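You operate a simulated robot arm through the tools that you are given. There is no shell and no other tool. Be economical: measure what you need, move in short steps, check, and stop when the job is done.

You run a simulated robot arm. Do the job below in one go: nothing can be reset, and whatever is moved stays where it is left.

TASK
Sand the clamped tube's burr off, then swage it to the green card's depth.
Fine: one stroke; the tool table's sanding block, put back; slide drawn out again. Set down upright: sanding block.

It is judged by the outcome, as a careful person would: the job done as asked, and still so three seconds after it is handed in. It fails if anything else is knocked over, pushed out of place, dropped, spilled or broken.

THE ROBOT
A 6-joint arm with a two-finger parallel gripper, fixed in place. Base frame: the origin is at the foot of the arm, x ahead of it, y to its left, z up; the work surface is at about z = 768. Readings come in mm, degrees, newtons and seconds.
With the tool pointing down near the work surface it reaches from about 200 to 840 mm from the base axis. Its first joint turns from -166.0 to 166.0 degrees. Payload 3.91 kg.
The TCP is the grasp point between the finger pads, 30 mm short of the fingertips. In the tool frame z runs along the fingers and y along their closing line. Largest opening 110 mm; finger width 20, thickness 10; the body of the gripper, 48 by 112 mm, starts 55 mm behind the TCP.
Orientation is that of the tool frame in the base frame, as a unit quaternion [x, y, z, w]. With the fingers straight down and closing along the base's y, the tool's x points along the base's -x, its y along +y and its z along -z.

THE INTERFACE
- The arm moves only by the tool servo_tool. Its argument "motion" is a list of rows, each a list of 7 numbers: the shift along the base's x, y, z in mm, then the turn, a rotation vector about the base's x, y, z in degrees, then the gripper command, from -1 (fully open) to 1 (shut), values between in proportion. In form: [[x, y, z, wx, wy, wz, hand], ...]. A call has 1 to 10 rows; each row shifts and turns the commanded pose from where the row before left it. Rows are played at 5 a second. More than 50 mm and 8.6 degrees between two rows, or a gripper value outside its range, and nothing of the call is played. A pose out of reach is approached as far as the arm can. The call stops where the force on the tool passes 90 N (or 10 N more than at its start, if that is more) or the arm is blocked; 0.2 s more then pass. The fingers move at their own pace (about 108 mm/s each) and stop on an object; they squeeze with about 22 N. The grip force told is the motor's: it shows also when the fingers shut on nothing. Time passes only in rows, and 0.2 s behind the last, so rows that do not move let the fingers close. The reply holds the time, the measured pose of the TCP, the force on the tool along the base axes, the opening and the grip force, in the units named above and with some noise, with the torque about the TCP (base axes, N m) and any sound that the robot's microphone picked up.
- Cameras (640 x 400 px; columns grow to the right, rows downward): "scene" is fixed at [50.1, -500.2, 1393.9]; the picture's right is [0.70, -0.71, 0.00], its down [-0.37, -0.37, -0.85] and it looks along [0.61, 0.60, -0.52] (base axes); focal length 214 px, centre (320, 200). "wrist" rides on the gripper at [77, 7, -115] in the tool frame; the picture's right is [-0.09, 1.00, 0.00], its down [-0.80, -0.07, -0.59] and it looks along [-0.59, -0.05, 0.80] (tool axes); focal length 270 px, centre (320, 200). There is no depth. A picture from a camera that has moved, and an enlarged one, comes with that camera's place and axes in the base frame and with its lens.
- camera(camera): a new picture of that camera. No time passes.
- slide_trunk(by): slides the trunk up (or, below 0, down) by that many mm; the arm rides with it, the base frame stays. It gives what a move gives, with no picture.
- close_up(camera, box): a new picture of the part [left, top, right, bottom] of that camera's present view, enlarged. No time passes.
- job_done(): hands the job in; it is judged then, once.

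Work in short steps. Places have to be worked out from the pictures, the camera data and where the tool is seen: move nearer, look again, correct. Check each grasp and each placing, and mend what went wrong. You have 120 turns and 84 pictures in all, those below and enlarged ones among them. Open the gripper and draw the arm clear of the work before you hand the job in, unless the task says otherwise; then end with one line.

The tools are called after "Request:" as a command line: name --pt "numbers of a row" for each row, then --argument value for the rest, lists and objects as JSON in quotes. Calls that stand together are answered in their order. servo_tool: Moves the arm, as the interface text tells. Its arguments: {"type":"object","properties":{"motion":{"type":"array"}},"required":["motion"]} The other tools are called the same way: slide_trunk (by) slides the trunk up or down; camera (camera) takes a picture; close_up (camera, box) takes an enlarged picture of a part of a camera's view; job_done () hands the job in.

At the start:

```text
clock: 0.0
tool_pos: [340.5, 108.9, 1308.7]
tcp_rot: [0.0, 1.0, -0.001, 0.0]
contact_force: [0.3, -0.5, 0.6]
moment: [0.0, 0.01, 0.01]
grip_width: 109.9
grasp_force: 0.0
trunk travel left (down, up): [-475.0, 65.0]
```

scene: 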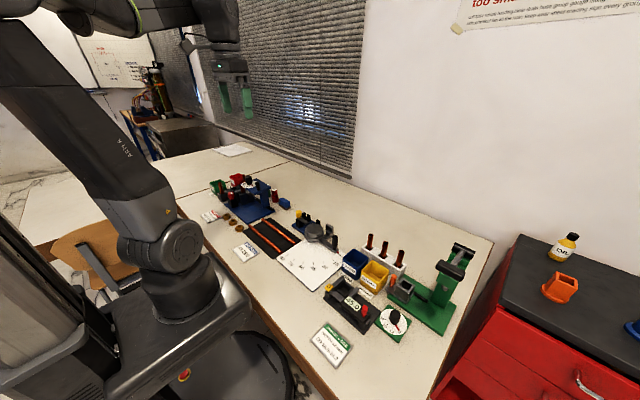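
wrist: 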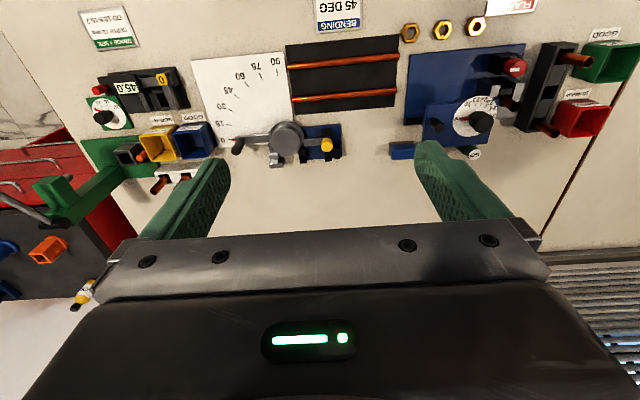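

I start by enlarging the areas of the scene and wrist views to identify the stations and cards.

Request:
close_up --camera "wrist" --box '[0, 0, 240, 150]'

Request:
close_up --camera "wrist" --box '[380, 0, 640, 162]'

Request:
close_up --camera "scene" --box '[180, 150, 340, 250]'

Request:
close_up --camera "scene" --box '[300, 220, 492, 370]'

```text
2.67 times, centred on (120, 75) of wrist
camera zoom: at [264.9, 116.9, 1422.4], right [0.09, 1.0, 0.0], down [0.8, -0.07, 0.59], along [0.59, -0.05, -0.8], focal length 721 px, centre (853, 533)
```

zoom: 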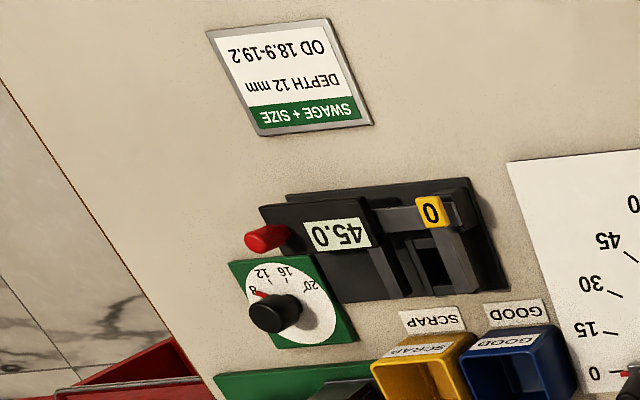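

```text
2.46 times, centred on (510, 81) of wrist
camera zoom: at [264.9, 116.9, 1422.4], right [0.09, 1.0, 0.0], down [0.8, -0.07, 0.59], along [0.59, -0.05, -0.8], focal length 665 px, centre (-148, 493)
```

zoom: 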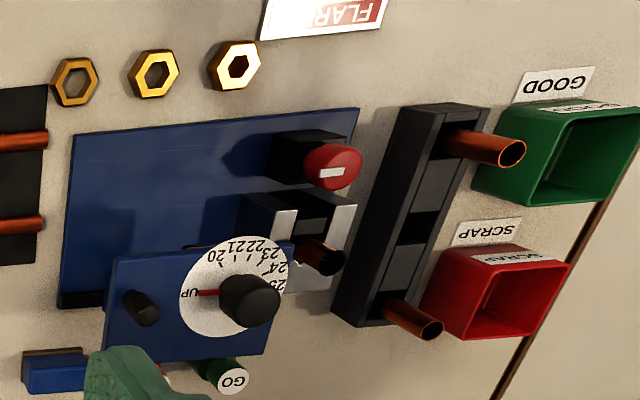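

```text
4.00 times, centred on (260, 200) of scene
camera zoom: at [50.1, -500.2, 1393.9], right [0.7, -0.71, 0.0], down [-0.37, -0.37, -0.85], along [0.61, 0.6, -0.52], focal length 858 px, centre (560, 200)
```

zoom: 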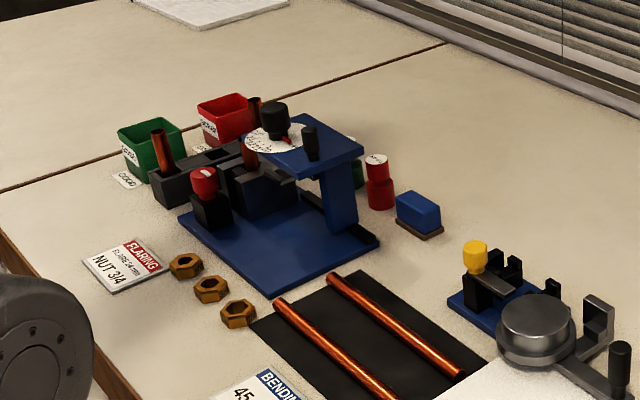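

```text
2.67 times, centred on (396, 295) of scene
camera zoom: at [50.1, -500.2, 1393.9], right [0.7, -0.71, 0.0], down [-0.37, -0.37, -0.85], along [0.61, 0.6, -0.52], focal length 572 px, centre (117, -53)
```

zoom: 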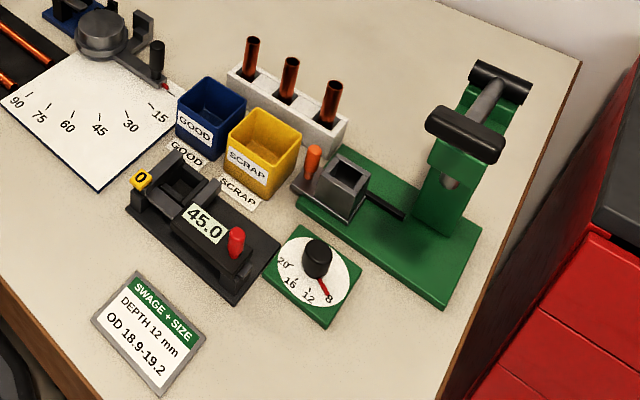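

The green station and the red cabinet need a better look, as does the blue block by the flaring station.

Request:
close_up --camera "scene" --box '[380, 230, 480, 350]'

Request:
close_up --camera "scene" --box '[500, 220, 640, 400]'

Request:
close_up --camera "wrist" --box '[0, 120, 240, 320]'

Request:
servo_tool --pt "0 -40 0 0 0 0 -1" --pt "0 -40 0 0 0 0 -1" --pt "0 -40 0 0 0 0 -1" --pt "0 -40 0 0 0 0 -1" --pt "0 -40 0 0 0 0 -1" --pt "0 -40 0 0 0 0 -1" --pt "0 -40 0 0 0 0 -1" --pt "0 -40 -30 0 0 0 -1" --pt "0 -40 -30 0 0 0 -1" --pt "0 -40 -30 0 0 0 -1"

```text
3.33 times, centred on (430, 290) of scene
camera zoom: at [50.1, -500.2, 1393.9], right [0.7, -0.71, 0.0], down [-0.37, -0.37, -0.85], along [0.61, 0.6, -0.52], focal length 715 px, centre (-47, -100)
```

zoom: 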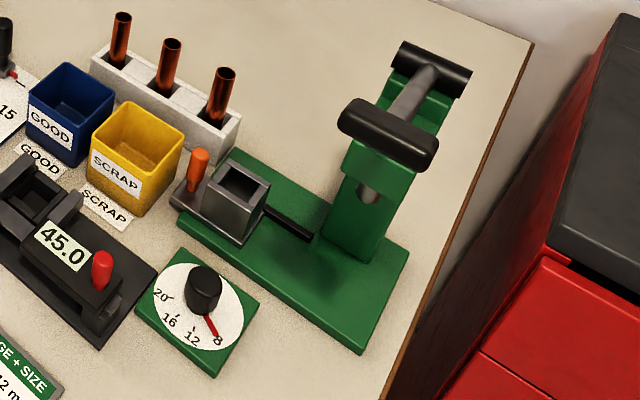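

```text
2.22 times, centred on (570, 310) of scene
camera zoom: at [50.1, -500.2, 1393.9], right [0.7, -0.71, 0.0], down [-0.37, -0.37, -0.85], along [0.61, 0.6, -0.52], focal length 477 px, centre (-236, -44)
```

zoom: 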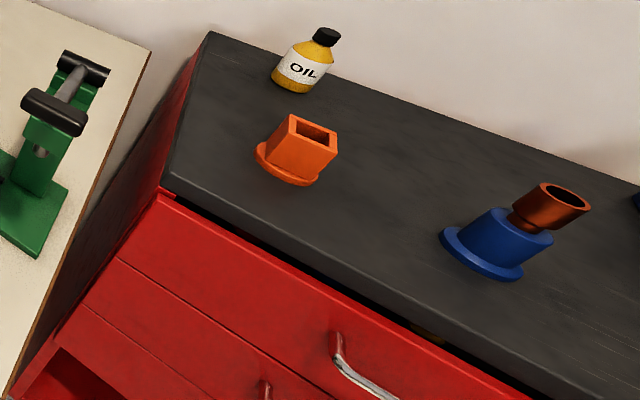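

```text
2.00 times, centred on (120, 220) of wrist
camera zoom: at [264.9, 116.9, 1422.4], right [0.09, 1.0, 0.0], down [0.8, -0.07, 0.59], along [0.59, -0.05, -0.8], focal length 541 px, centre (720, 160)
```

zoom: 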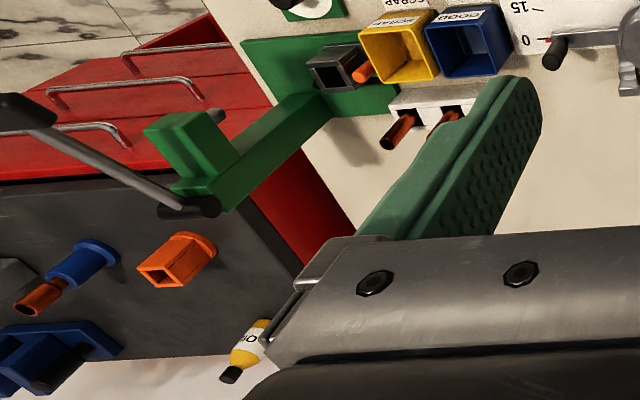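

```text
clock: 2.2
tool_pos: [341.0, -292.1, 1217.4]
tcp_rot: [0.0, 1.0, 0.001, -0.001]
contact_force: [-1.3, -0.9, -0.1]
moment: [0.0, 0.03, 0.02]
grip_width: 110.0
grasp_force: 0.1
trunk travel left (down, up): [-475.0, 65.0]
```

Cabinet top has an oil bottle, an orange holder and blue fixtures holding a tube; I look from the new pose.

Request:
camera --camera "wrist"

Request:
camera --camera "scene"

```text
74 pictures are left
camera wrist: at [265.4, -284.1, 1331.7], right [0.09, 1.0, 0.0], down [0.8, -0.07, 0.59], along [0.59, -0.05, -0.8], focal length 270 px, centre (320, 200)
```

wrist: 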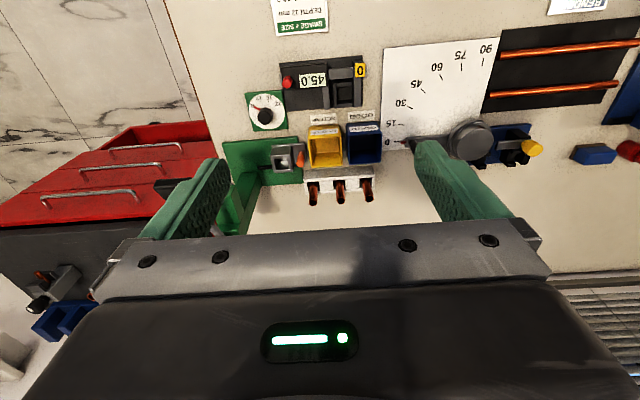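

```text
73 pictures are left
```

scene: 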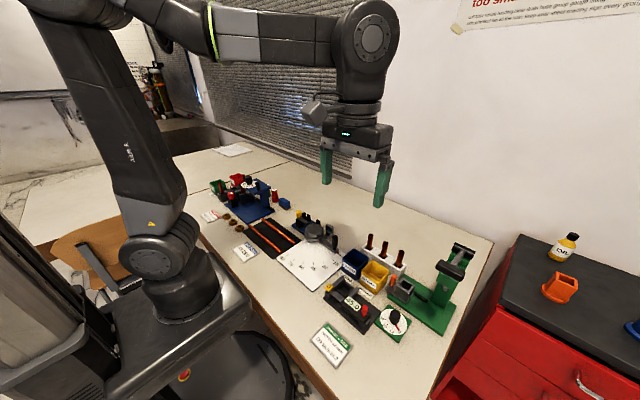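

I turn the tool about −85° around z so the wrist camera faces the cabinet side.

Request:
servo_tool --pt "-5 0 0 0 0 -8.5 -1" --pt "-5 0 0 0 0 -8.5 -1" --pt "-5 0 0 0 0 -8.5 -1" --pt "-5 0 0 0 0 -8.5 -1" --pt "-5 0 0 0 0 -8.5 -1" --pt "-5 0 0 0 0 -8.5 -1" --pt "-5 0 0 0 0 -8.5 -1" --pt "-5 0 0 0 0 -8.5 -1" --pt "-5 0 0 0 0 -8.5 -1" --pt "-5 0 0 0 0 -8.5 -1"

Request:
camera --camera "wrist"

```text
clock: 4.4
tool_pos: [290.0, -291.5, 1217.9]
tcp_rot: [0.677, 0.736, 0.0, 0.0]
contact_force: [-0.1, 0.1, -0.6]
moment: [-0.02, 0.0, 0.0]
grip_width: 110.0
grasp_force: 0.1
trunk travel left (down, up): [-475.0, 65.0]
```

```text
72 pictures are left
camera wrist: at [291.9, -212.7, 1332.4], right [1.0, 0.0, 0.0], down [0.0, -0.8, 0.59], along [0.0, -0.59, -0.8], focal length 270 px, centre (320, 200)
```

wrist: 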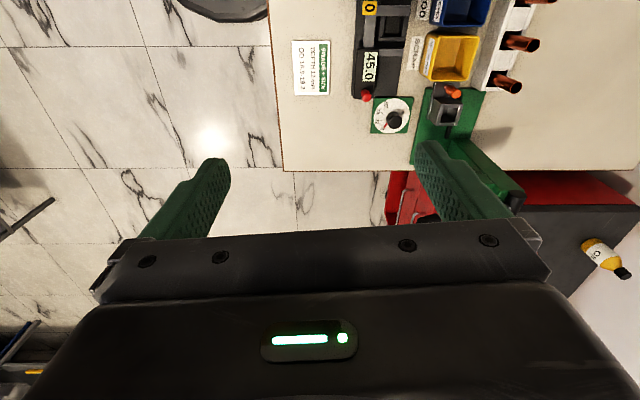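

The tool blocks the lower half; I move toward +x to see the cabinet top and the press.

Request:
servo_tool --pt "30 -15 0 0 0 0 -1" --pt "30 -15 0 0 0 0 -1" --pt "30 -15 0 0 0 0 -1" --pt "30 -15 0 0 0 0 -1" --pt "30 -15 0 0 0 0 -1" --pt "30 -15 0 0 0 0 -1" --pt "30 -15 0 0 0 0 -1" --pt "30 -15 0 0 0 0 -1"

Request:
camera --camera "wrist"

```text
clock: 6.2
tool_pos: [532.4, -410.8, 1216.2]
tcp_rot: [0.676, 0.737, -0.001, -0.001]
contact_force: [-0.4, -0.9, -0.4]
moment: [0.0, 0.01, -0.03]
grip_width: 109.9
grasp_force: 0.0
trunk travel left (down, up): [-475.0, 65.0]
```

```text
71 pictures are left
camera wrist: at [533.5, -333.4, 1331.3], right [1.0, 0.0, 0.0], down [0.0, -0.8, 0.59], along [0.0, -0.59, -0.8], focal length 270 px, centre (320, 200)
```

wrist: 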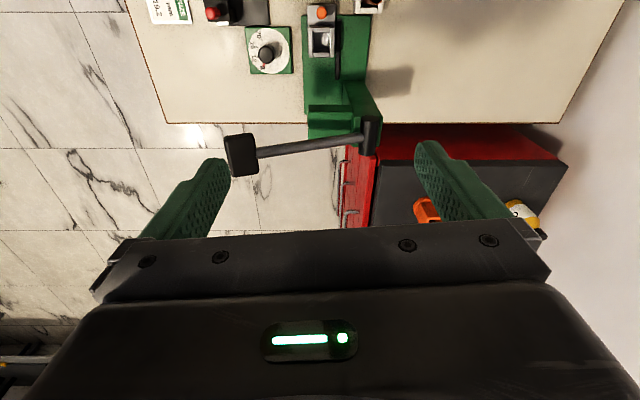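

Zoom on the slide pocket and dial.

Request:
close_up --camera "wrist" --box '[200, 0, 400, 180]'

Request:
close_up --camera "scene" --box '[200, 170, 300, 230]'

```text
2.22 times, centred on (300, 90) of wrist
camera zoom: at [533.5, -333.4, 1331.3], right [1.0, 0.0, 0.0], down [0.0, -0.8, 0.59], along [0.0, -0.59, -0.8], focal length 601 px, centre (364, 444)
```

zoom: 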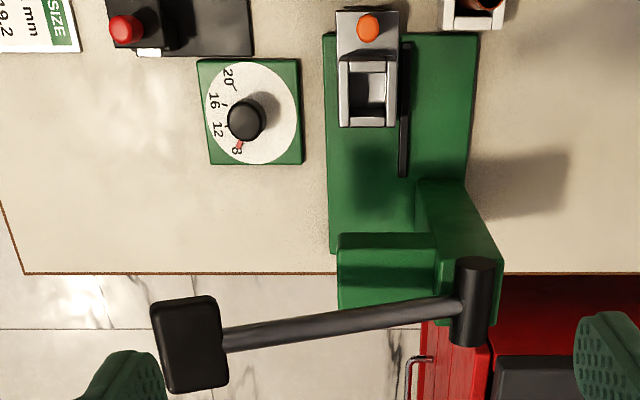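

```text
6.40 times, centred on (250, 200) of scene
camera zoom: at [50.1, -500.2, 1393.9], right [0.7, -0.71, 0.0], down [-0.37, -0.37, -0.85], along [0.61, 0.6, -0.52], focal length 1373 px, centre (768, 200)
```

zoom: 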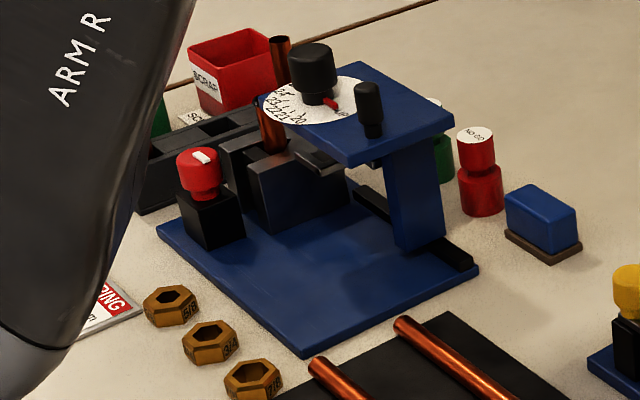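

The slide pocket is empty, so the clamped tube seems to be the one in the blue station's jaws. I go there to look closely.

Request:
servo_tool --pt "-20 45 0 0 0 8.5 -1" --pt "-20 45 0 0 0 8.5 -1" --pt "-20 45 0 0 0 8.5 -1" --pt "-20 45 0 0 0 8.5 -1" --pt "-20 45 0 0 0 8.5 -1" --pt "-20 45 0 0 0 8.5 -1" --pt "-20 45 0 0 0 8.5 -1" --pt "-20 45 0 0 0 8.5 -1" --pt "-20 45 0 0 0 8.5 -1" --pt "-20 45 0 0 0 8.5 -1"

Request:
servo_tool --pt "0 48 -8 0 0 0 -1" --pt "0 48 -8 0 0 0 -1" --pt "0 48 -8 0 0 0 -1" --pt "0 48 -8 0 0 0 -1" --pt "0 48 -8 0 0 0 -1" --pt "0 48 -8 0 0 0 -1" --pt "0 48 -8 0 0 0 -1" --pt "0 48 -8 0 0 0 -1"

Request:
camera --camera "wrist"

```text
clock: 8.4
tool_pos: [331.9, 38.4, 1219.2]
tcp_rot: [-0.001, 1.0, 0.0, 0.0]
contact_force: [0.4, -0.3, 0.0]
moment: [-0.04, -0.01, 0.0]
grip_width: 110.0
grasp_force: 0.0
trunk travel left (down, up): [-475.0, 65.0]
```

```text
clock: 10.2
tool_pos: [331.6, 425.4, 1151.4]
tcp_rot: [0.001, 1.0, -0.002, 0.0]
contact_force: [-0.5, 0.8, -0.2]
moment: [-0.02, -0.03, 0.03]
grip_width: 110.0
grasp_force: 0.0
trunk travel left (down, up): [-475.0, 65.0]
```

```text
68 pictures are left
camera wrist: at [255.1, 432.5, 1265.7], right [0.09, 1.0, 0.0], down [0.8, -0.07, 0.59], along [0.59, -0.05, -0.8], focal length 270 px, centre (320, 200)
```

wrist: 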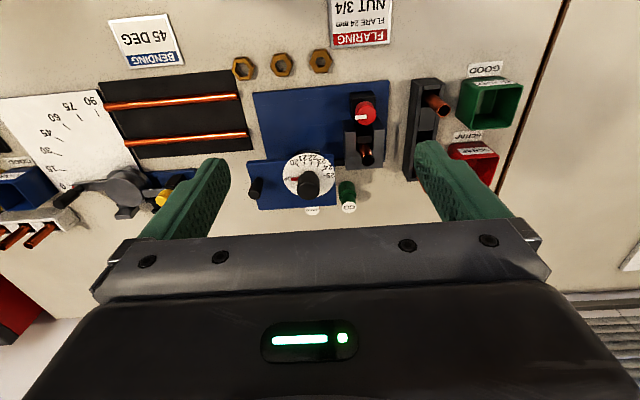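

Zoom on the flaring clamp and the bender clamp.

Request:
close_up --camera "wrist" --box '[240, 70, 440, 220]'

Request:
close_up --camera "wrist" --box '[0, 80, 240, 260]'

```text
2.67 times, centred on (340, 145) of wrist
camera zoom: at [255.1, 432.5, 1265.7], right [0.09, 1.0, 0.0], down [0.8, -0.07, 0.59], along [0.59, -0.05, -0.8], focal length 721 px, centre (267, 347)
```

zoom: 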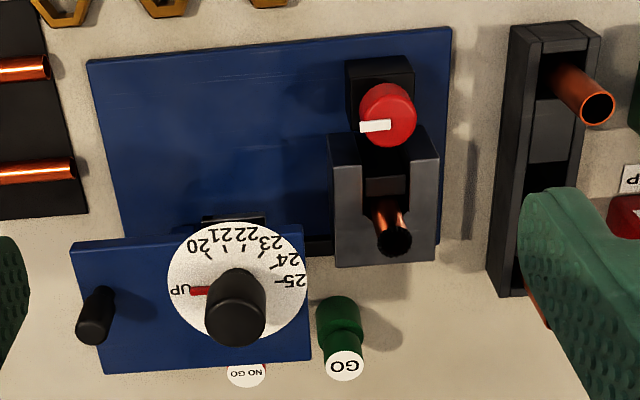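

```text
2.22 times, centred on (120, 170) of wrist
camera zoom: at [255.1, 432.5, 1265.7], right [0.09, 1.0, 0.0], down [0.8, -0.07, 0.59], along [0.59, -0.05, -0.8], focal length 601 px, centre (764, 267)
```

zoom: 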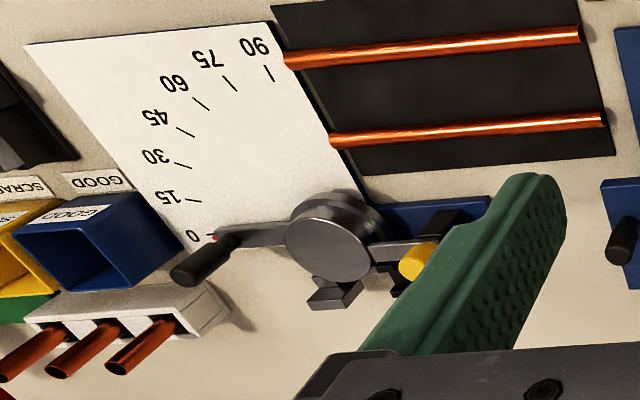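

I move nearer to the flaring station and sanding block for measurements.

Request:
servo_tool --pt "20 -15 -15 0 0 0 -1" --pt "20 -15 -15 0 0 0 -1" --pt "20 -15 -15 0 0 0 -1" --pt "20 -15 -15 0 0 0 -1" --pt "20 -15 -15 0 0 0 -1" --pt "20 -15 0 0 0 0 -1"

Request:
camera --camera "wrist"

```text
clock: 11.6
tool_pos: [452.2, 331.8, 1076.8]
tcp_rot: [0.0, 1.0, 0.0, 0.0]
contact_force: [-0.4, -0.6, -0.1]
moment: [0.01, 0.0, -0.01]
grip_width: 110.1
grasp_force: 0.1
trunk travel left (down, up): [-475.0, 65.0]
```

```text
65 pictures are left
camera wrist: at [375.6, 340.4, 1191.9], right [0.09, 1.0, 0.0], down [0.8, -0.07, 0.59], along [0.59, -0.05, -0.8], focal length 270 px, centre (320, 200)
```

wrist: 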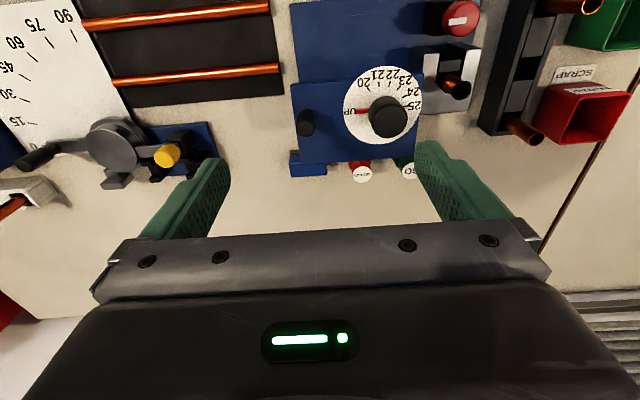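

Tube top triangulates to about (468,491,876), head knob at (469,397,938), sanding block near (600,303). I'll turn the tool 180° so the camera hangs on the far side from the flaring head.

Request:
servo_tool --pt "10 -3 5 0 0 8.5 -1" --pt "10 -3 5 0 0 8.5 -1" --pt "10 -3 5 0 0 8.5 -1" --pt "10 -3 5 0 0 8.5 -1" --pt "10 -3 5 0 0 8.5 -1" --pt "10 -3 5 0 0 8.5 -1" --pt "0 0 0 0 0 8.5 -1" --pt "0 0 0 0 0 8.5 -1" --pt "0 0 0 0 0 8.5 -1" --pt "0 0 0 0 0 8.5 -1"

Request:
camera --camera "wrist"

Request:
servo_tool --pt "0 0 0 0 0 8.5 -1" --pt "0 0 0 0 0 8.5 -1" --pt "0 0 0 0 0 8.5 -1" --pt "0 0 0 0 0 8.5 -1" --pt "0 0 0 0 0 8.5 -1" --pt "0 0 0 0 0 8.5 -1" --pt "0 0 0 0 0 8.5 -1" --pt "0 0 0 0 0 8.5 -1" --pt "0 0 0 0 0 8.5 -1" --pt "0 0 0 0 0 8.5 -1"

Request:
servo_tool --pt "10 0 0 0 0 8.5 -1" --pt "10 0 0 0 0 1.5 -1" --pt "10 0 0 0 0 0 -1" --pt "10 0 0 0 0 0 -1"

Request:
camera --camera "wrist"

```text
clock: 13.8
tool_pos: [511.0, 315.0, 1109.2]
tcp_rot: [-0.676, 0.736, 0.001, 0.0]
contact_force: [-0.9, 0.6, 0.3]
moment: [0.0, -0.02, -0.01]
grip_width: 110.3
grasp_force: 0.0
trunk travel left (down, up): [-475.0, 65.0]
```

```text
64 pictures are left
camera wrist: at [498.3, 239.8, 1223.8], right [-0.99, 0.17, 0.0], down [0.14, 0.79, 0.59], along [0.1, 0.59, -0.8], focal length 270 px, centre (320, 200)
```

wrist: 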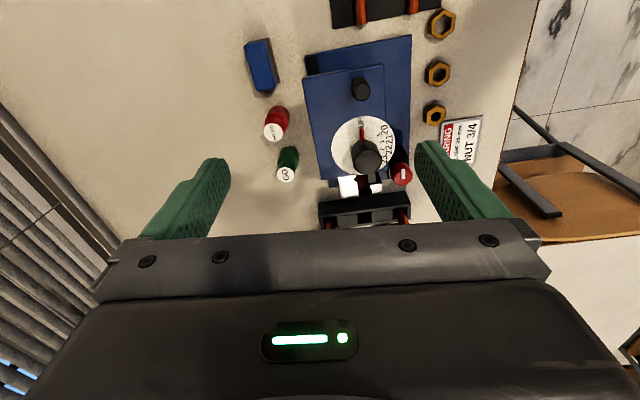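

```text
clock: 16.0
tool_pos: [512.3, 315.1, 1108.9]
tcp_rot: [0.996, -0.087, 0.0, -0.001]
contact_force: [0.1, 0.4, 0.2]
moment: [0.01, 0.01, 0.0]
grip_width: 110.1
grasp_force: 0.1
trunk travel left (down, up): [-475.0, 65.0]
```

```text
clock: 17.0
tool_pos: [552.6, 314.8, 1108.9]
tcp_rot: [1.0, 0.001, 0.0, 0.0]
contact_force: [0.3, 0.1, -0.7]
moment: [0.02, -0.01, 0.03]
grip_width: 110.1
grasp_force: 0.0
trunk travel left (down, up): [-475.0, 65.0]
```

```text
63 pictures are left
camera wrist: at [630.2, 309.4, 1223.2], right [-0.09, -1.0, 0.0], down [-0.8, 0.07, 0.59], along [-0.59, 0.05, -0.8], focal length 270 px, centre (320, 200)
```

wrist: 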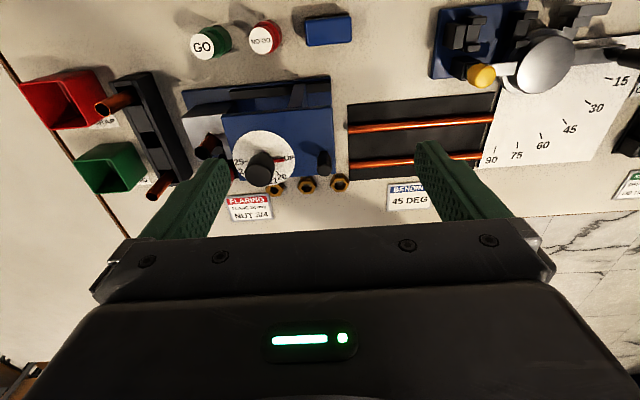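

The block is at roughly (598,302). I approach above it to (600,302,930) in small steps and look closely.

Request:
servo_tool --pt "8 -2 -30 0 0 0 -0.8" --pt "8 -2 -30 0 0 0 -0.8" --pt "8 -2 -30 0 0 0 -0.8" --pt "8 -2 -30 0 0 0 -0.8" --pt "8 -2 -30 0 0 0 -0.6" --pt "6 -2 -20 0 0 0 -0.6"

Request:
camera --camera "wrist"

Request:
close_up --camera "scene" --box '[220, 160, 320, 230]'

```text
clock: 18.4
tool_pos: [598.6, 301.8, 937.6]
tcp_rot: [1.0, -0.001, 0.001, 0.0]
contact_force: [-0.1, -0.5, -0.1]
moment: [0.02, 0.01, 0.0]
grip_width: 88.1
grasp_force: 0.1
trunk travel left (down, up): [-475.0, 65.0]
```

```text
62 pictures are left
camera wrist: at [674.9, 296.5, 1052.2], right [-0.09, -1.0, 0.0], down [-0.8, 0.07, 0.59], along [-0.59, 0.05, -0.8], focal length 270 px, centre (320, 200)
```

wrist: 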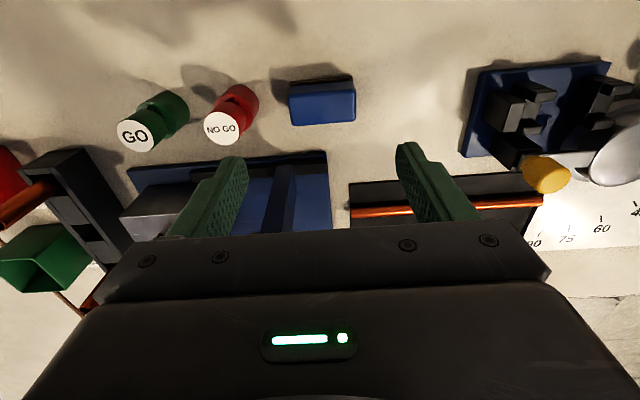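

```text
5.71 times, centred on (270, 195) of scene
camera zoom: at [50.1, -500.2, 1393.9], right [0.7, -0.71, 0.0], down [-0.37, -0.37, -0.85], along [0.61, 0.6, -0.52], focal length 1226 px, centre (606, 229)
```

zoom: 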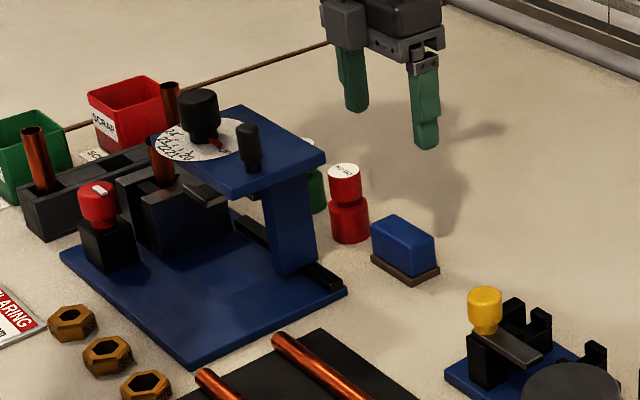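

Zoom on the block.

Request:
close_up --camera "wrist" --box '[190, 40, 390, 165]'

```text
3.20 times, centred on (290, 102) of wrist
camera zoom: at [674.9, 296.5, 1052.2], right [-0.09, -1.0, 0.0], down [-0.8, 0.07, 0.59], along [-0.59, 0.05, -0.8], focal length 865 px, centre (416, 512)
```

zoom: 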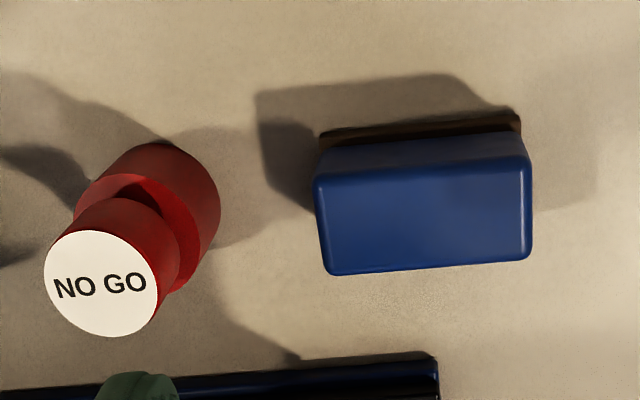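

Block top is about 60 (y) × 35 (x), aligned, centre (598,300). I descend and close.

Request:
servo_tool --pt "0 -1 -30 0 0 0 -0.6" --pt "0 0 -30 0 0 0 -0.6" --pt "0 0 -30 0 0 0 -0.6" --pt "0 0 -25 0 0 0 -0.6" --pt "0 0 -15 0 0 0 -0.6" --pt "0 0 0 0 0 0 1" --pt "0 0 0 0 0 0 1" --pt "0 0 0 0 0 0 1"

Request:
camera --camera "wrist"

```text
clock: 20.2
tool_pos: [596.3, 302.2, 808.1]
tcp_rot: [1.0, 0.0, 0.001, 0.0]
contact_force: [0.2, -0.2, -0.2]
moment: [0.01, 0.01, 0.01]
grip_width: 61.7
grasp_force: 21.7
trunk travel left (down, up): [-475.0, 65.0]
```

```text
59 pictures are left
camera wrist: at [674.8, 296.1, 923.7], right [-0.09, -1.0, 0.0], down [-0.8, 0.07, 0.59], along [-0.59, 0.05, -0.8], focal length 270 px, centre (320, 200)
```

wrist: 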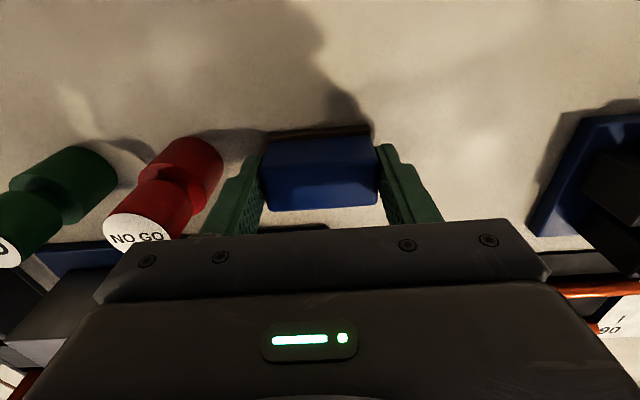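

Grasp is firm. I lift and carry the block to above the clamped tube, high over the head.

Request:
servo_tool --pt "0 0 40 0 0 0 1" --pt "0 0 50 0 0 0 1" --pt "0 0 50 0 0 0 1" --pt "0 0 50 0 0 0 1" --pt "0 0 20 0 0 0 1" --pt "0 45 0 0 0 0 1" --pt "-30 45 0 0 0 0 1" --pt "-40 45 0 0 0 0 1" --pt "-40 45 0 0 0 0 1" --pt "-19 9 0 0 0 0 1"

Request:
camera --camera "wrist"

Request:
close_up --camera "scene" --box '[190, 130, 310, 230]'

```text
refused: row 7 steps farther than a row can; nothing moved
```

```text
58 pictures are left
camera wrist: at [674.8, 296.1, 923.7], right [-0.09, -1.0, 0.0], down [-0.8, 0.07, 0.59], along [-0.59, 0.05, -0.8], focal length 270 px, centre (320, 200)
```

wrist: 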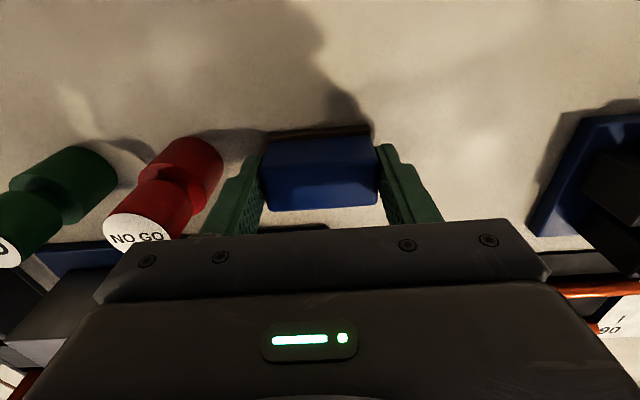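

```text
4.00 times, centred on (250, 180) of scene
camera zoom: at [50.1, -500.2, 1393.9], right [0.7, -0.71, 0.0], down [-0.37, -0.37, -0.85], along [0.61, 0.6, -0.52], focal length 858 px, centre (600, 280)
```

zoom: 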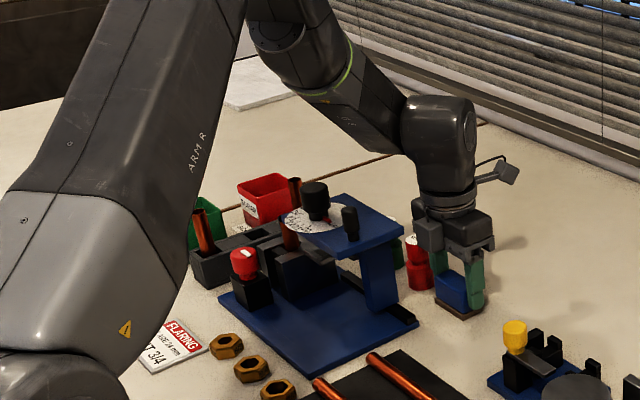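

One row was too long; nothing moved, so I replay it with shorter steps.

Request:
servo_tool --pt "0 0 40 0 0 0 1" --pt "0 0 50 0 0 0 1" --pt "0 0 50 0 0 0 1" --pt "0 0 50 0 0 0 1" --pt "0 40 20 0 0 0 1" --pt "-20 40 0 0 0 0 1" --pt "-30 35 0 0 0 0 1" --pt "-30 35 0 0 0 0 1" --pt "-30 30 0 0 0 0 1" --pt "-19 9 0 0 0 0 1"

Request:
camera --camera "wrist"

Request:
close_up --camera "scene" --box '[190, 130, 310, 230]'

```text
clock: 22.4
tool_pos: [467.5, 493.3, 1021.6]
tcp_rot: [1.0, 0.0, 0.0, 0.0]
contact_force: [-1.6, -0.4, -1.6]
moment: [0.02, 0.0, -0.03]
grip_width: 61.7
grasp_force: 21.5
trunk travel left (down, up): [-475.0, 65.0]
```

```text
56 pictures are left
camera wrist: at [544.7, 487.4, 1135.2], right [-0.09, -1.0, 0.0], down [-0.8, 0.07, 0.59], along [-0.59, 0.05, -0.8], focal length 270 px, centre (320, 200)
```

wrist: 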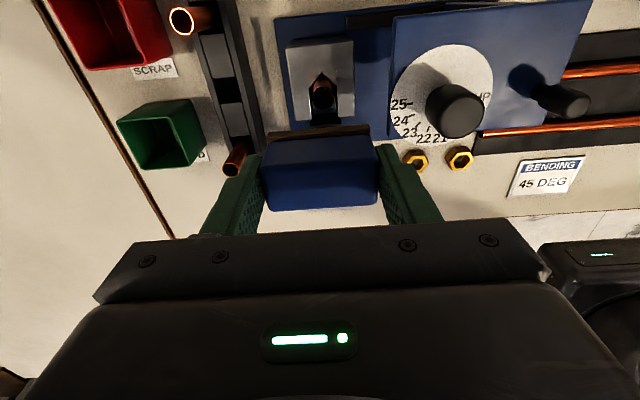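

```text
4.00 times, centred on (250, 180) of scene
camera zoom: at [50.1, -500.2, 1393.9], right [0.7, -0.71, 0.0], down [-0.37, -0.37, -0.85], along [0.61, 0.6, -0.52], focal length 858 px, centre (600, 280)
```

zoom: 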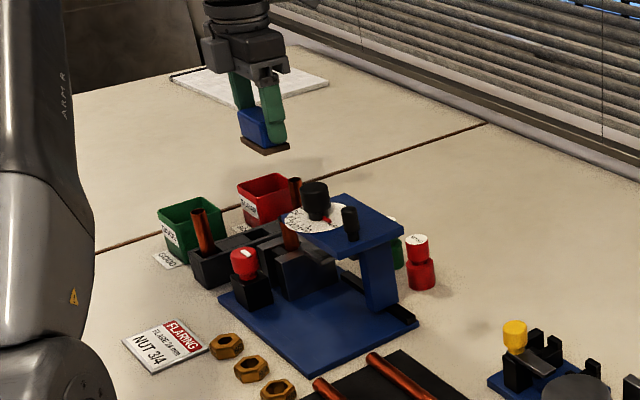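

Tube lies at about (472,490). I zoom to see the burr at its end.

Request:
close_up --camera "wrist" --box '[260, 30, 400, 140]'

Request:
servo_tool --pt "4 -1 -30 0 0 0 1" --pt "0 0 -30 0 0 0 1" --pt "0 0 -20 0 0 0 1"

Request:
close_up --camera "scene" --box '[190, 140, 290, 220]'

```text
3.64 times, centred on (330, 85) of wrist
camera zoom: at [544.7, 487.4, 1135.2], right [-0.09, -1.0, 0.0], down [-0.8, 0.07, 0.59], along [-0.59, 0.05, -0.8], focal length 983 px, centre (284, 618)
```

zoom: 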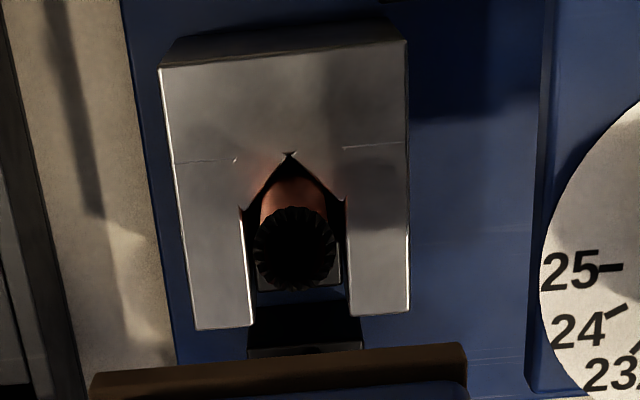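

```text
clock: 23.2
tool_pos: [473.6, 490.9, 939.7]
tcp_rot: [1.0, 0.0, 0.0, 0.0]
contact_force: [-0.2, -0.3, -1.0]
moment: [-0.01, 0.01, 0.01]
grip_width: 61.5
grasp_force: 22.1
trunk travel left (down, up): [-475.0, 65.0]
```

```text
5.00 times, centred on (240, 180) of scene
camera zoom: at [50.1, -500.2, 1393.9], right [0.7, -0.71, 0.0], down [-0.37, -0.37, -0.85], along [0.61, 0.6, -0.52], focal length 1072 px, centre (720, 300)
```

zoom: 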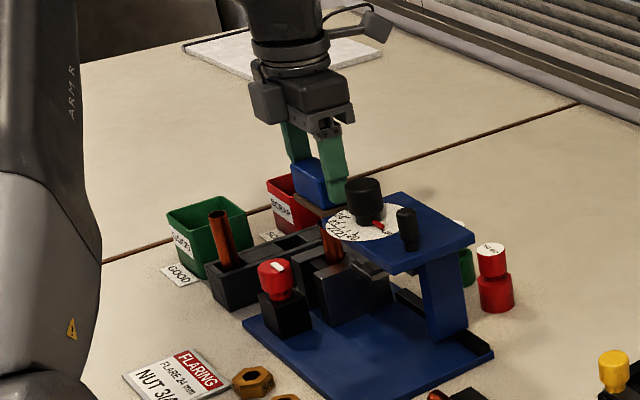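

The burr is the dark ragged rim. I lower the block in small steps until I feel the tube.

Request:
servo_tool --pt "-5 0 -8 0 0 0 1" --pt "0 0 -4 0 0 0 1" --pt "0 0 -4 0 0 0 1" --pt "0 0 -2 0 0 0 1" --pt "0 0 0 0 0 0 1"

```text
clock: 24.4
tool_pos: [468.2, 490.7, 921.0]
tcp_rot: [1.0, 0.0, 0.0, 0.001]
contact_force: [0.6, -0.2, -0.9]
moment: [0.0, -0.03, -0.01]
grip_width: 61.8
grasp_force: 21.8
trunk travel left (down, up): [-475.0, 65.0]
```

Request:
servo_tool --pt "0 0 -2 0 0 0 1" --pt "0 0 -2 0 0 0 1" --pt "0 0 0 0 0 0 1"

Request:
close_up --camera "scene" --box '[220, 160, 270, 200]'

```text
clock: 25.2
tool_pos: [467.4, 489.7, 918.7]
tcp_rot: [1.0, 0.0, 0.001, -0.002]
contact_force: [1.9, 0.2, 16.7]
moment: [0.02, -0.08, -0.03]
grip_width: 61.6
grasp_force: 22.2
trunk travel left (down, up): [-475.0, 65.0]
```

```text
10.00 times, centred on (245, 180) of scene
camera zoom: at [50.1, -500.2, 1393.9], right [0.7, -0.71, 0.0], down [-0.37, -0.37, -0.85], along [0.61, 0.6, -0.52], focal length 2145 px, centre (1070, 400)
```

zoom: 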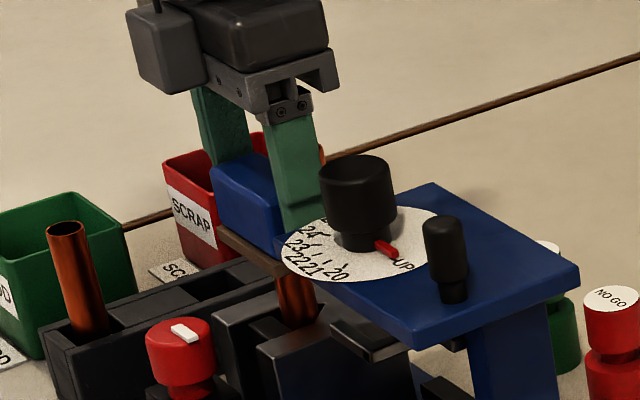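

Contact with ~17 N. I rub back and forth, mostly along x with a little +y.

Request:
servo_tool --pt "10 0 0 0 0 0 1" --pt "-10 0 0 0 0 0 1" --pt "-10 3 0 0 0 0 1" --pt "10 5 0 0 0 0 1" --pt "10 5 0 0 0 0 1" --pt "-10 0 0 0 0 0 1" --pt "-10 -5 0 0 0 0 1" --pt "10 -5 0 0 0 0 1" --pt "10 -3 0 0 0 0 1" --pt "-10 0 0 0 0 0 1"

Request:
servo_tool --pt "0 0 25 0 0 0 1" --pt "0 0 30 0 0 0 1" --pt "0 0 30 0 0 0 1"

Request:
close_up --camera "wrist" --box '[260, 30, 400, 140]'

```text
clock: 27.4
tool_pos: [469.0, 488.4, 918.7]
tcp_rot: [1.0, -0.002, 0.001, 0.001]
contact_force: [1.6, -0.3, 12.5]
moment: [-0.02, -0.09, 0.0]
grip_width: 61.6
grasp_force: 22.1
trunk travel left (down, up): [-475.0, 65.0]
```

```text
clock: 28.2
tool_pos: [469.4, 490.4, 1002.7]
tcp_rot: [1.0, 0.0, 0.0, 0.001]
contact_force: [0.0, -0.1, -0.6]
moment: [-0.04, 0.03, 0.02]
grip_width: 61.6
grasp_force: 21.4
trunk travel left (down, up): [-475.0, 65.0]
```

```text
3.64 times, centred on (330, 85) of wrist
camera zoom: at [547.2, 485.0, 1116.7], right [-0.09, -1.0, 0.0], down [-0.8, 0.07, 0.59], along [-0.59, 0.05, -0.8], focal length 983 px, centre (284, 618)
```

zoom: 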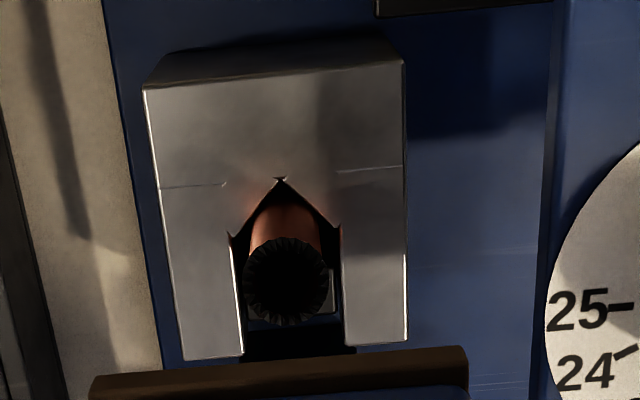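

The burr is still visible; more rubbing is needed, with a bit more pressure and longer strokes.

Request:
servo_tool --pt "0 1 -40 0 0 0 1" --pt "0 0 -40 0 0 0 1" --pt "0 0 -4 0 0 0 1" --pt "0 0 -2 0 0 0 1"

Request:
servo_tool --pt "13 0 0 0 0 0 1" --pt "-26 0 0 0 0 0 1" --pt "26 0 0 0 0 0 1" --pt "-26 0 0 0 0 0 1" --pt "26 0 0 0 0 0 1" --pt "-26 0 0 0 0 0 1" --pt "26 0 0 0 0 0 1" --pt "-26 0 0 0 0 0 1" --pt "26 0 0 0 0 0 1" --pt "-13 0 0 0 0 0 1"

Request:
servo_tool --pt "0 0 25 0 0 0 1" --pt "0 0 30 0 0 0 1" --pt "0 0 30 0 0 0 1"

Request:
close_up --camera "wrist" --box '[260, 30, 400, 140]'

```text
clock: 29.2
tool_pos: [468.9, 491.5, 918.2]
tcp_rot: [1.0, 0.0, 0.001, -0.003]
contact_force: [2.4, 2.2, 16.1]
moment: [0.06, -0.05, 0.03]
grip_width: 61.7
grasp_force: 21.8
trunk travel left (down, up): [-475.0, 65.0]
```

```text
clock: 31.4
tool_pos: [465.2, 491.7, 915.2]
tcp_rot: [1.0, 0.001, 0.0, 0.0]
contact_force: [-2.6, 1.0, 6.3]
moment: [0.02, 0.04, 0.02]
grip_width: 61.8
grasp_force: 22.1
trunk travel left (down, up): [-475.0, 65.0]
```

```text
clock: 32.2
tool_pos: [467.5, 490.3, 1000.4]
tcp_rot: [1.0, 0.0, 0.0, 0.0]
contact_force: [-1.1, -0.7, -0.6]
moment: [-0.06, 0.04, 0.01]
grip_width: 61.6
grasp_force: 21.8
trunk travel left (down, up): [-475.0, 65.0]
```

```text
3.64 times, centred on (330, 85) of wrist
camera zoom: at [546.0, 484.6, 1114.3], right [-0.09, -1.0, 0.0], down [-0.8, 0.07, 0.59], along [-0.59, 0.05, -0.8], focal length 983 px, centre (284, 618)
```

zoom: 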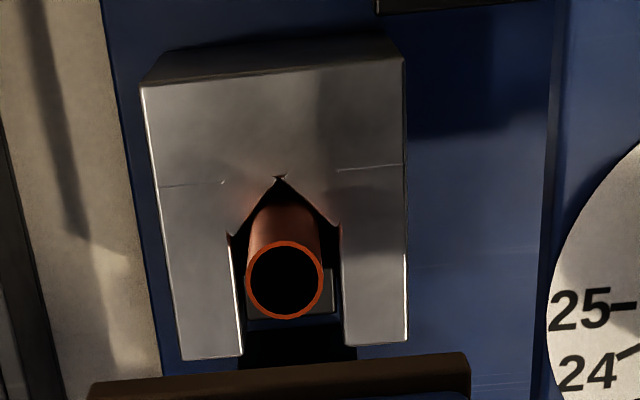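

Burr is gone, the rim is clean copper. Now I return the block to its original spot.

Request:
servo_tool --pt "25 -15 20 0 0 0 1" --pt "35 -30 0 0 0 0 1" --pt "35 -30 0 0 0 0 1" --pt "35 -30 0 0 0 0 1" --pt "0 -45 0 0 0 0 1" --pt "0 -39 0 0 0 0 1" --pt "0 0 -45 0 0 0 1" --pt "0 0 -45 0 0 0 1" --pt "0 0 -45 0 0 0 1"

Request:
servo_tool --pt "0 0 -35 0 0 0 1" --pt "0 0 -25 0 0 0 1" --pt "0 0 0 0 0 0 1"

```text
clock: 34.2
tool_pos: [598.8, 301.9, 885.0]
tcp_rot: [1.0, 0.001, 0.0, -0.001]
contact_force: [0.3, 0.6, -0.6]
moment: [-0.01, -0.01, 0.0]
grip_width: 61.7
grasp_force: 21.9
trunk travel left (down, up): [-475.0, 65.0]
```

```text
clock: 35.0
tool_pos: [596.7, 300.5, 824.4]
tcp_rot: [1.0, 0.0, 0.0, 0.0]
contact_force: [-0.1, -0.3, -2.2]
moment: [-0.01, 0.01, 0.02]
grip_width: 61.7
grasp_force: 22.1
trunk travel left (down, up): [-475.0, 65.0]
```

Down to contact gently, then open modestly.

Request:
servo_tool --pt "0 1 -10 0 0 0 1" --pt "0 0 -4 0 0 0 1" --pt "0 0 -2 0 0 0 1" --pt "0 0 0 0 0 0 1"

```text
clock: 36.0
tool_pos: [597.3, 303.1, 808.9]
tcp_rot: [1.0, 0.0, 0.0, 0.0]
contact_force: [-0.1, 0.3, -0.7]
moment: [-0.04, -0.01, 0.02]
grip_width: 61.9
grasp_force: 22.2
trunk travel left (down, up): [-475.0, 65.0]
```

Request:
servo_tool --pt "0 0 -1 0 0 0 1" --pt "0 0 -1 0 0 0 1" --pt "0 0 0 0 0 0 1"

```text
clock: 36.8
tool_pos: [596.4, 302.1, 807.8]
tcp_rot: [1.0, 0.0, 0.0, 0.0]
contact_force: [-0.5, -0.3, -0.8]
moment: [-0.02, 0.0, -0.01]
grip_width: 61.6
grasp_force: 21.7
trunk travel left (down, up): [-475.0, 65.0]
```

Request:
servo_tool --pt "0 0 -1 0 0 0 1" --pt "0 0 -1 0 0 0 1" --pt "0 0 0 0 0 0 1"

```text
clock: 37.6
tool_pos: [597.8, 302.6, 806.6]
tcp_rot: [1.0, -0.001, 0.0, -0.001]
contact_force: [0.5, -0.6, -0.5]
moment: [0.03, 0.0, -0.01]
grip_width: 61.3
grasp_force: 22.3
trunk travel left (down, up): [-475.0, 65.0]
```

No contact yet; I lower a little more.

Request:
servo_tool --pt "0 0 -1 0 0 0 1" --pt "0 0 -1 0 0 0 1" --pt "0 0 0 0 0 0 1"

Request:
close_up --camera "scene" --box '[255, 180, 315, 230]'

```text
clock: 38.4
tool_pos: [597.8, 302.9, 805.4]
tcp_rot: [1.0, 0.0, 0.002, 0.0]
contact_force: [0.7, 0.5, 16.1]
moment: [-0.02, -0.07, 0.02]
grip_width: 61.6
grasp_force: 21.8
trunk travel left (down, up): [-475.0, 65.0]
```

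```text
8.00 times, centred on (285, 205) of scene
camera zoom: at [50.1, -500.2, 1393.9], right [0.7, -0.71, 0.0], down [-0.37, -0.37, -0.85], along [0.61, 0.6, -0.52], focal length 1716 px, centre (600, 160)
```

zoom: 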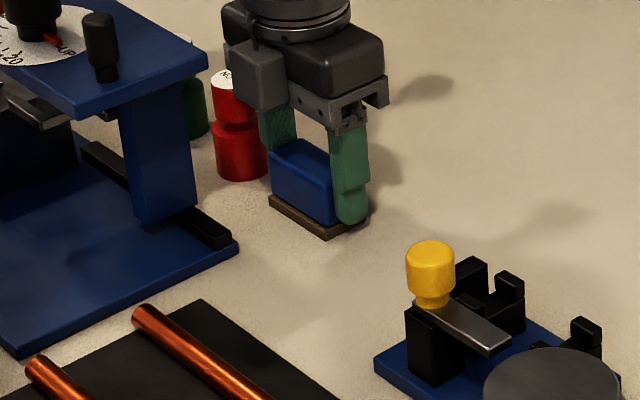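

Seated on the table. I release and lift clear.

Request:
servo_tool --pt "0 0 1 0 0 0 0.4" --pt "0 0 0 0 0 0 -0.5" --pt "0 0 0 0 0 0 -0.6" --pt "0 0 40 0 0 0 -0.6" --pt "0 0 50 0 0 0 -0.6" --pt "0 0 50 0 0 0 -0.6" --pt "0 0 50 0 0 0 -0.6" --pt "0 0 20 0 0 0 -0.6"

Request:
camera --camera "wrist"

```text
clock: 40.2
tool_pos: [597.5, 302.7, 1016.2]
tcp_rot: [1.0, 0.0, 0.0, 0.0]
contact_force: [0.8, -0.4, -0.6]
moment: [-0.01, 0.01, -0.01]
grip_width: 88.1
grasp_force: 0.0
trunk travel left (down, up): [-475.0, 65.0]
```

```text
48 pictures are left
camera wrist: at [675.4, 297.7, 1130.2], right [-0.09, -1.0, 0.0], down [-0.8, 0.07, 0.59], along [-0.59, 0.05, -0.8], focal length 270 px, centre (320, 200)
```

wrist: 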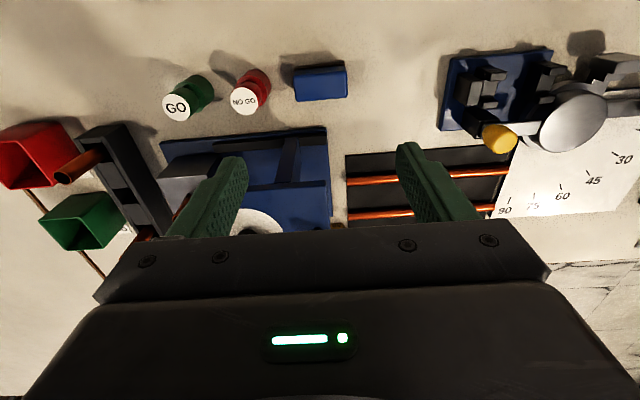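

The block stands upright in its place. Now I go to the red clamp knob (≈404,493), unwinding the wrist on the way.

Request:
servo_tool --pt "-20 20 0 0 0 -8.5 -0.6" --pt "-20 20 0 0 0 -8.5 -0.6" --pt "-20 20 0 0 0 -8.5 -0.6" --pt "-20 20 0 0 0 -8.5 -0.6" --pt "-20 20 0 0 0 -8.5 -0.6" --pt "-20 20 0 0 0 -8.5 -0.6" --pt "-20 20 0 0 0 -8.5 -0.6" --pt "-20 20 0 0 0 -8.5 -0.6" --pt "-20 20 0 0 0 -8.5 -0.6" --pt "-13 10 0 0 0 -8.5 -0.6"

Request:
servo_tool --pt "-5 0 0 0 0 -8.5 -0.6" --pt "-5 0 0 0 0 -8.5 -0.6" --pt "-5 0 0 0 0 -8.5 -0.6" --pt "-5 0 0 0 0 -8.5 -0.6" --pt "-5 0 0 0 0 -8.5 -0.6" --pt "-5 0 0 0 0 -8.5 -0.6" --pt "-5 0 0 0 0 -8.5 -0.6" --pt "-5 0 0 0 0 -8.5 -0.6" --pt "-5 0 0 0 0 -8.5 -0.6" --pt "-5 0 0 0 0 -8.5 -0.6"

Request:
servo_tool --pt "-5 0 0 0 0 -8.5 -0.6" --pt "-5 0 0 0 0 -1.5 -0.6"

Request:
camera --camera "wrist"

```text
clock: 42.4
tool_pos: [404.2, 494.2, 1014.5]
tcp_rot: [0.737, -0.676, 0.001, 0.0]
contact_force: [0.7, 0.7, -0.5]
moment: [-0.02, 0.01, 0.01]
grip_width: 87.7
grasp_force: 0.1
trunk travel left (down, up): [-475.0, 65.0]
```

```text
clock: 44.6
tool_pos: [354.0, 492.3, 1013.5]
tcp_rot: [-0.085, 0.996, 0.0, 0.0]
contact_force: [-0.4, 0.4, -0.7]
moment: [-0.03, 0.0, 0.0]
grip_width: 88.1
grasp_force: 0.1
trunk travel left (down, up): [-475.0, 65.0]
```

```text
clock: 45.2
tool_pos: [345.3, 494.1, 1016.1]
tcp_rot: [0.001, 1.0, 0.0, 0.0]
contact_force: [0.1, 0.2, -0.2]
moment: [-0.01, -0.04, -0.01]
grip_width: 87.7
grasp_force: 0.0
trunk travel left (down, up): [-475.0, 65.0]
```

```text
47 pictures are left
camera wrist: at [268.6, 500.7, 1129.7], right [0.09, 1.0, 0.0], down [0.8, -0.07, 0.59], along [0.59, -0.05, -0.8], focal length 270 px, centre (320, 200)
```

wrist: 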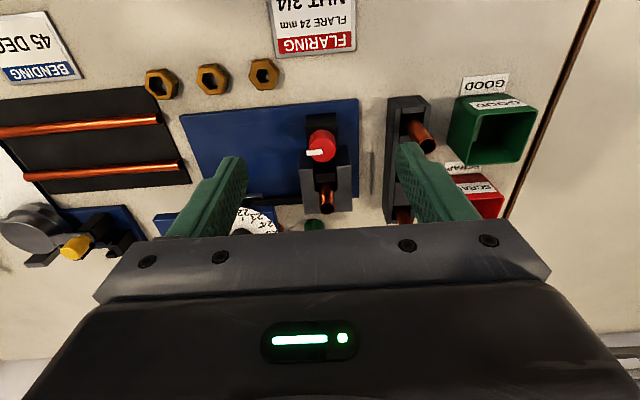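

Zoom on the clamp.

Request:
close_up --camera "wrist" --box '[270, 90, 380, 220]'

```text
3.08 times, centred on (325, 155) of wrist
camera zoom: at [268.6, 500.7, 1129.7], right [0.09, 1.0, 0.0], down [0.8, -0.07, 0.59], along [0.59, -0.05, -0.8], focal length 832 px, centre (305, 338)
```

zoom: 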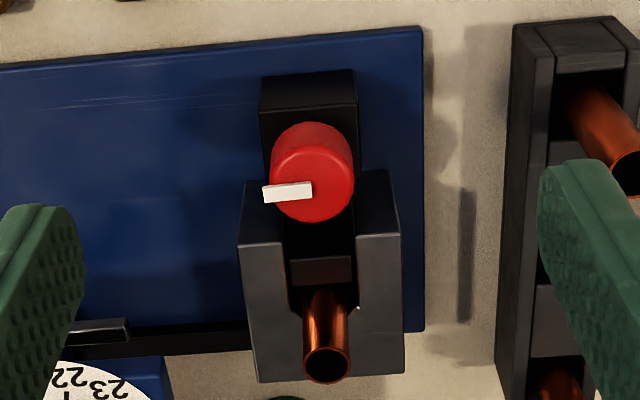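

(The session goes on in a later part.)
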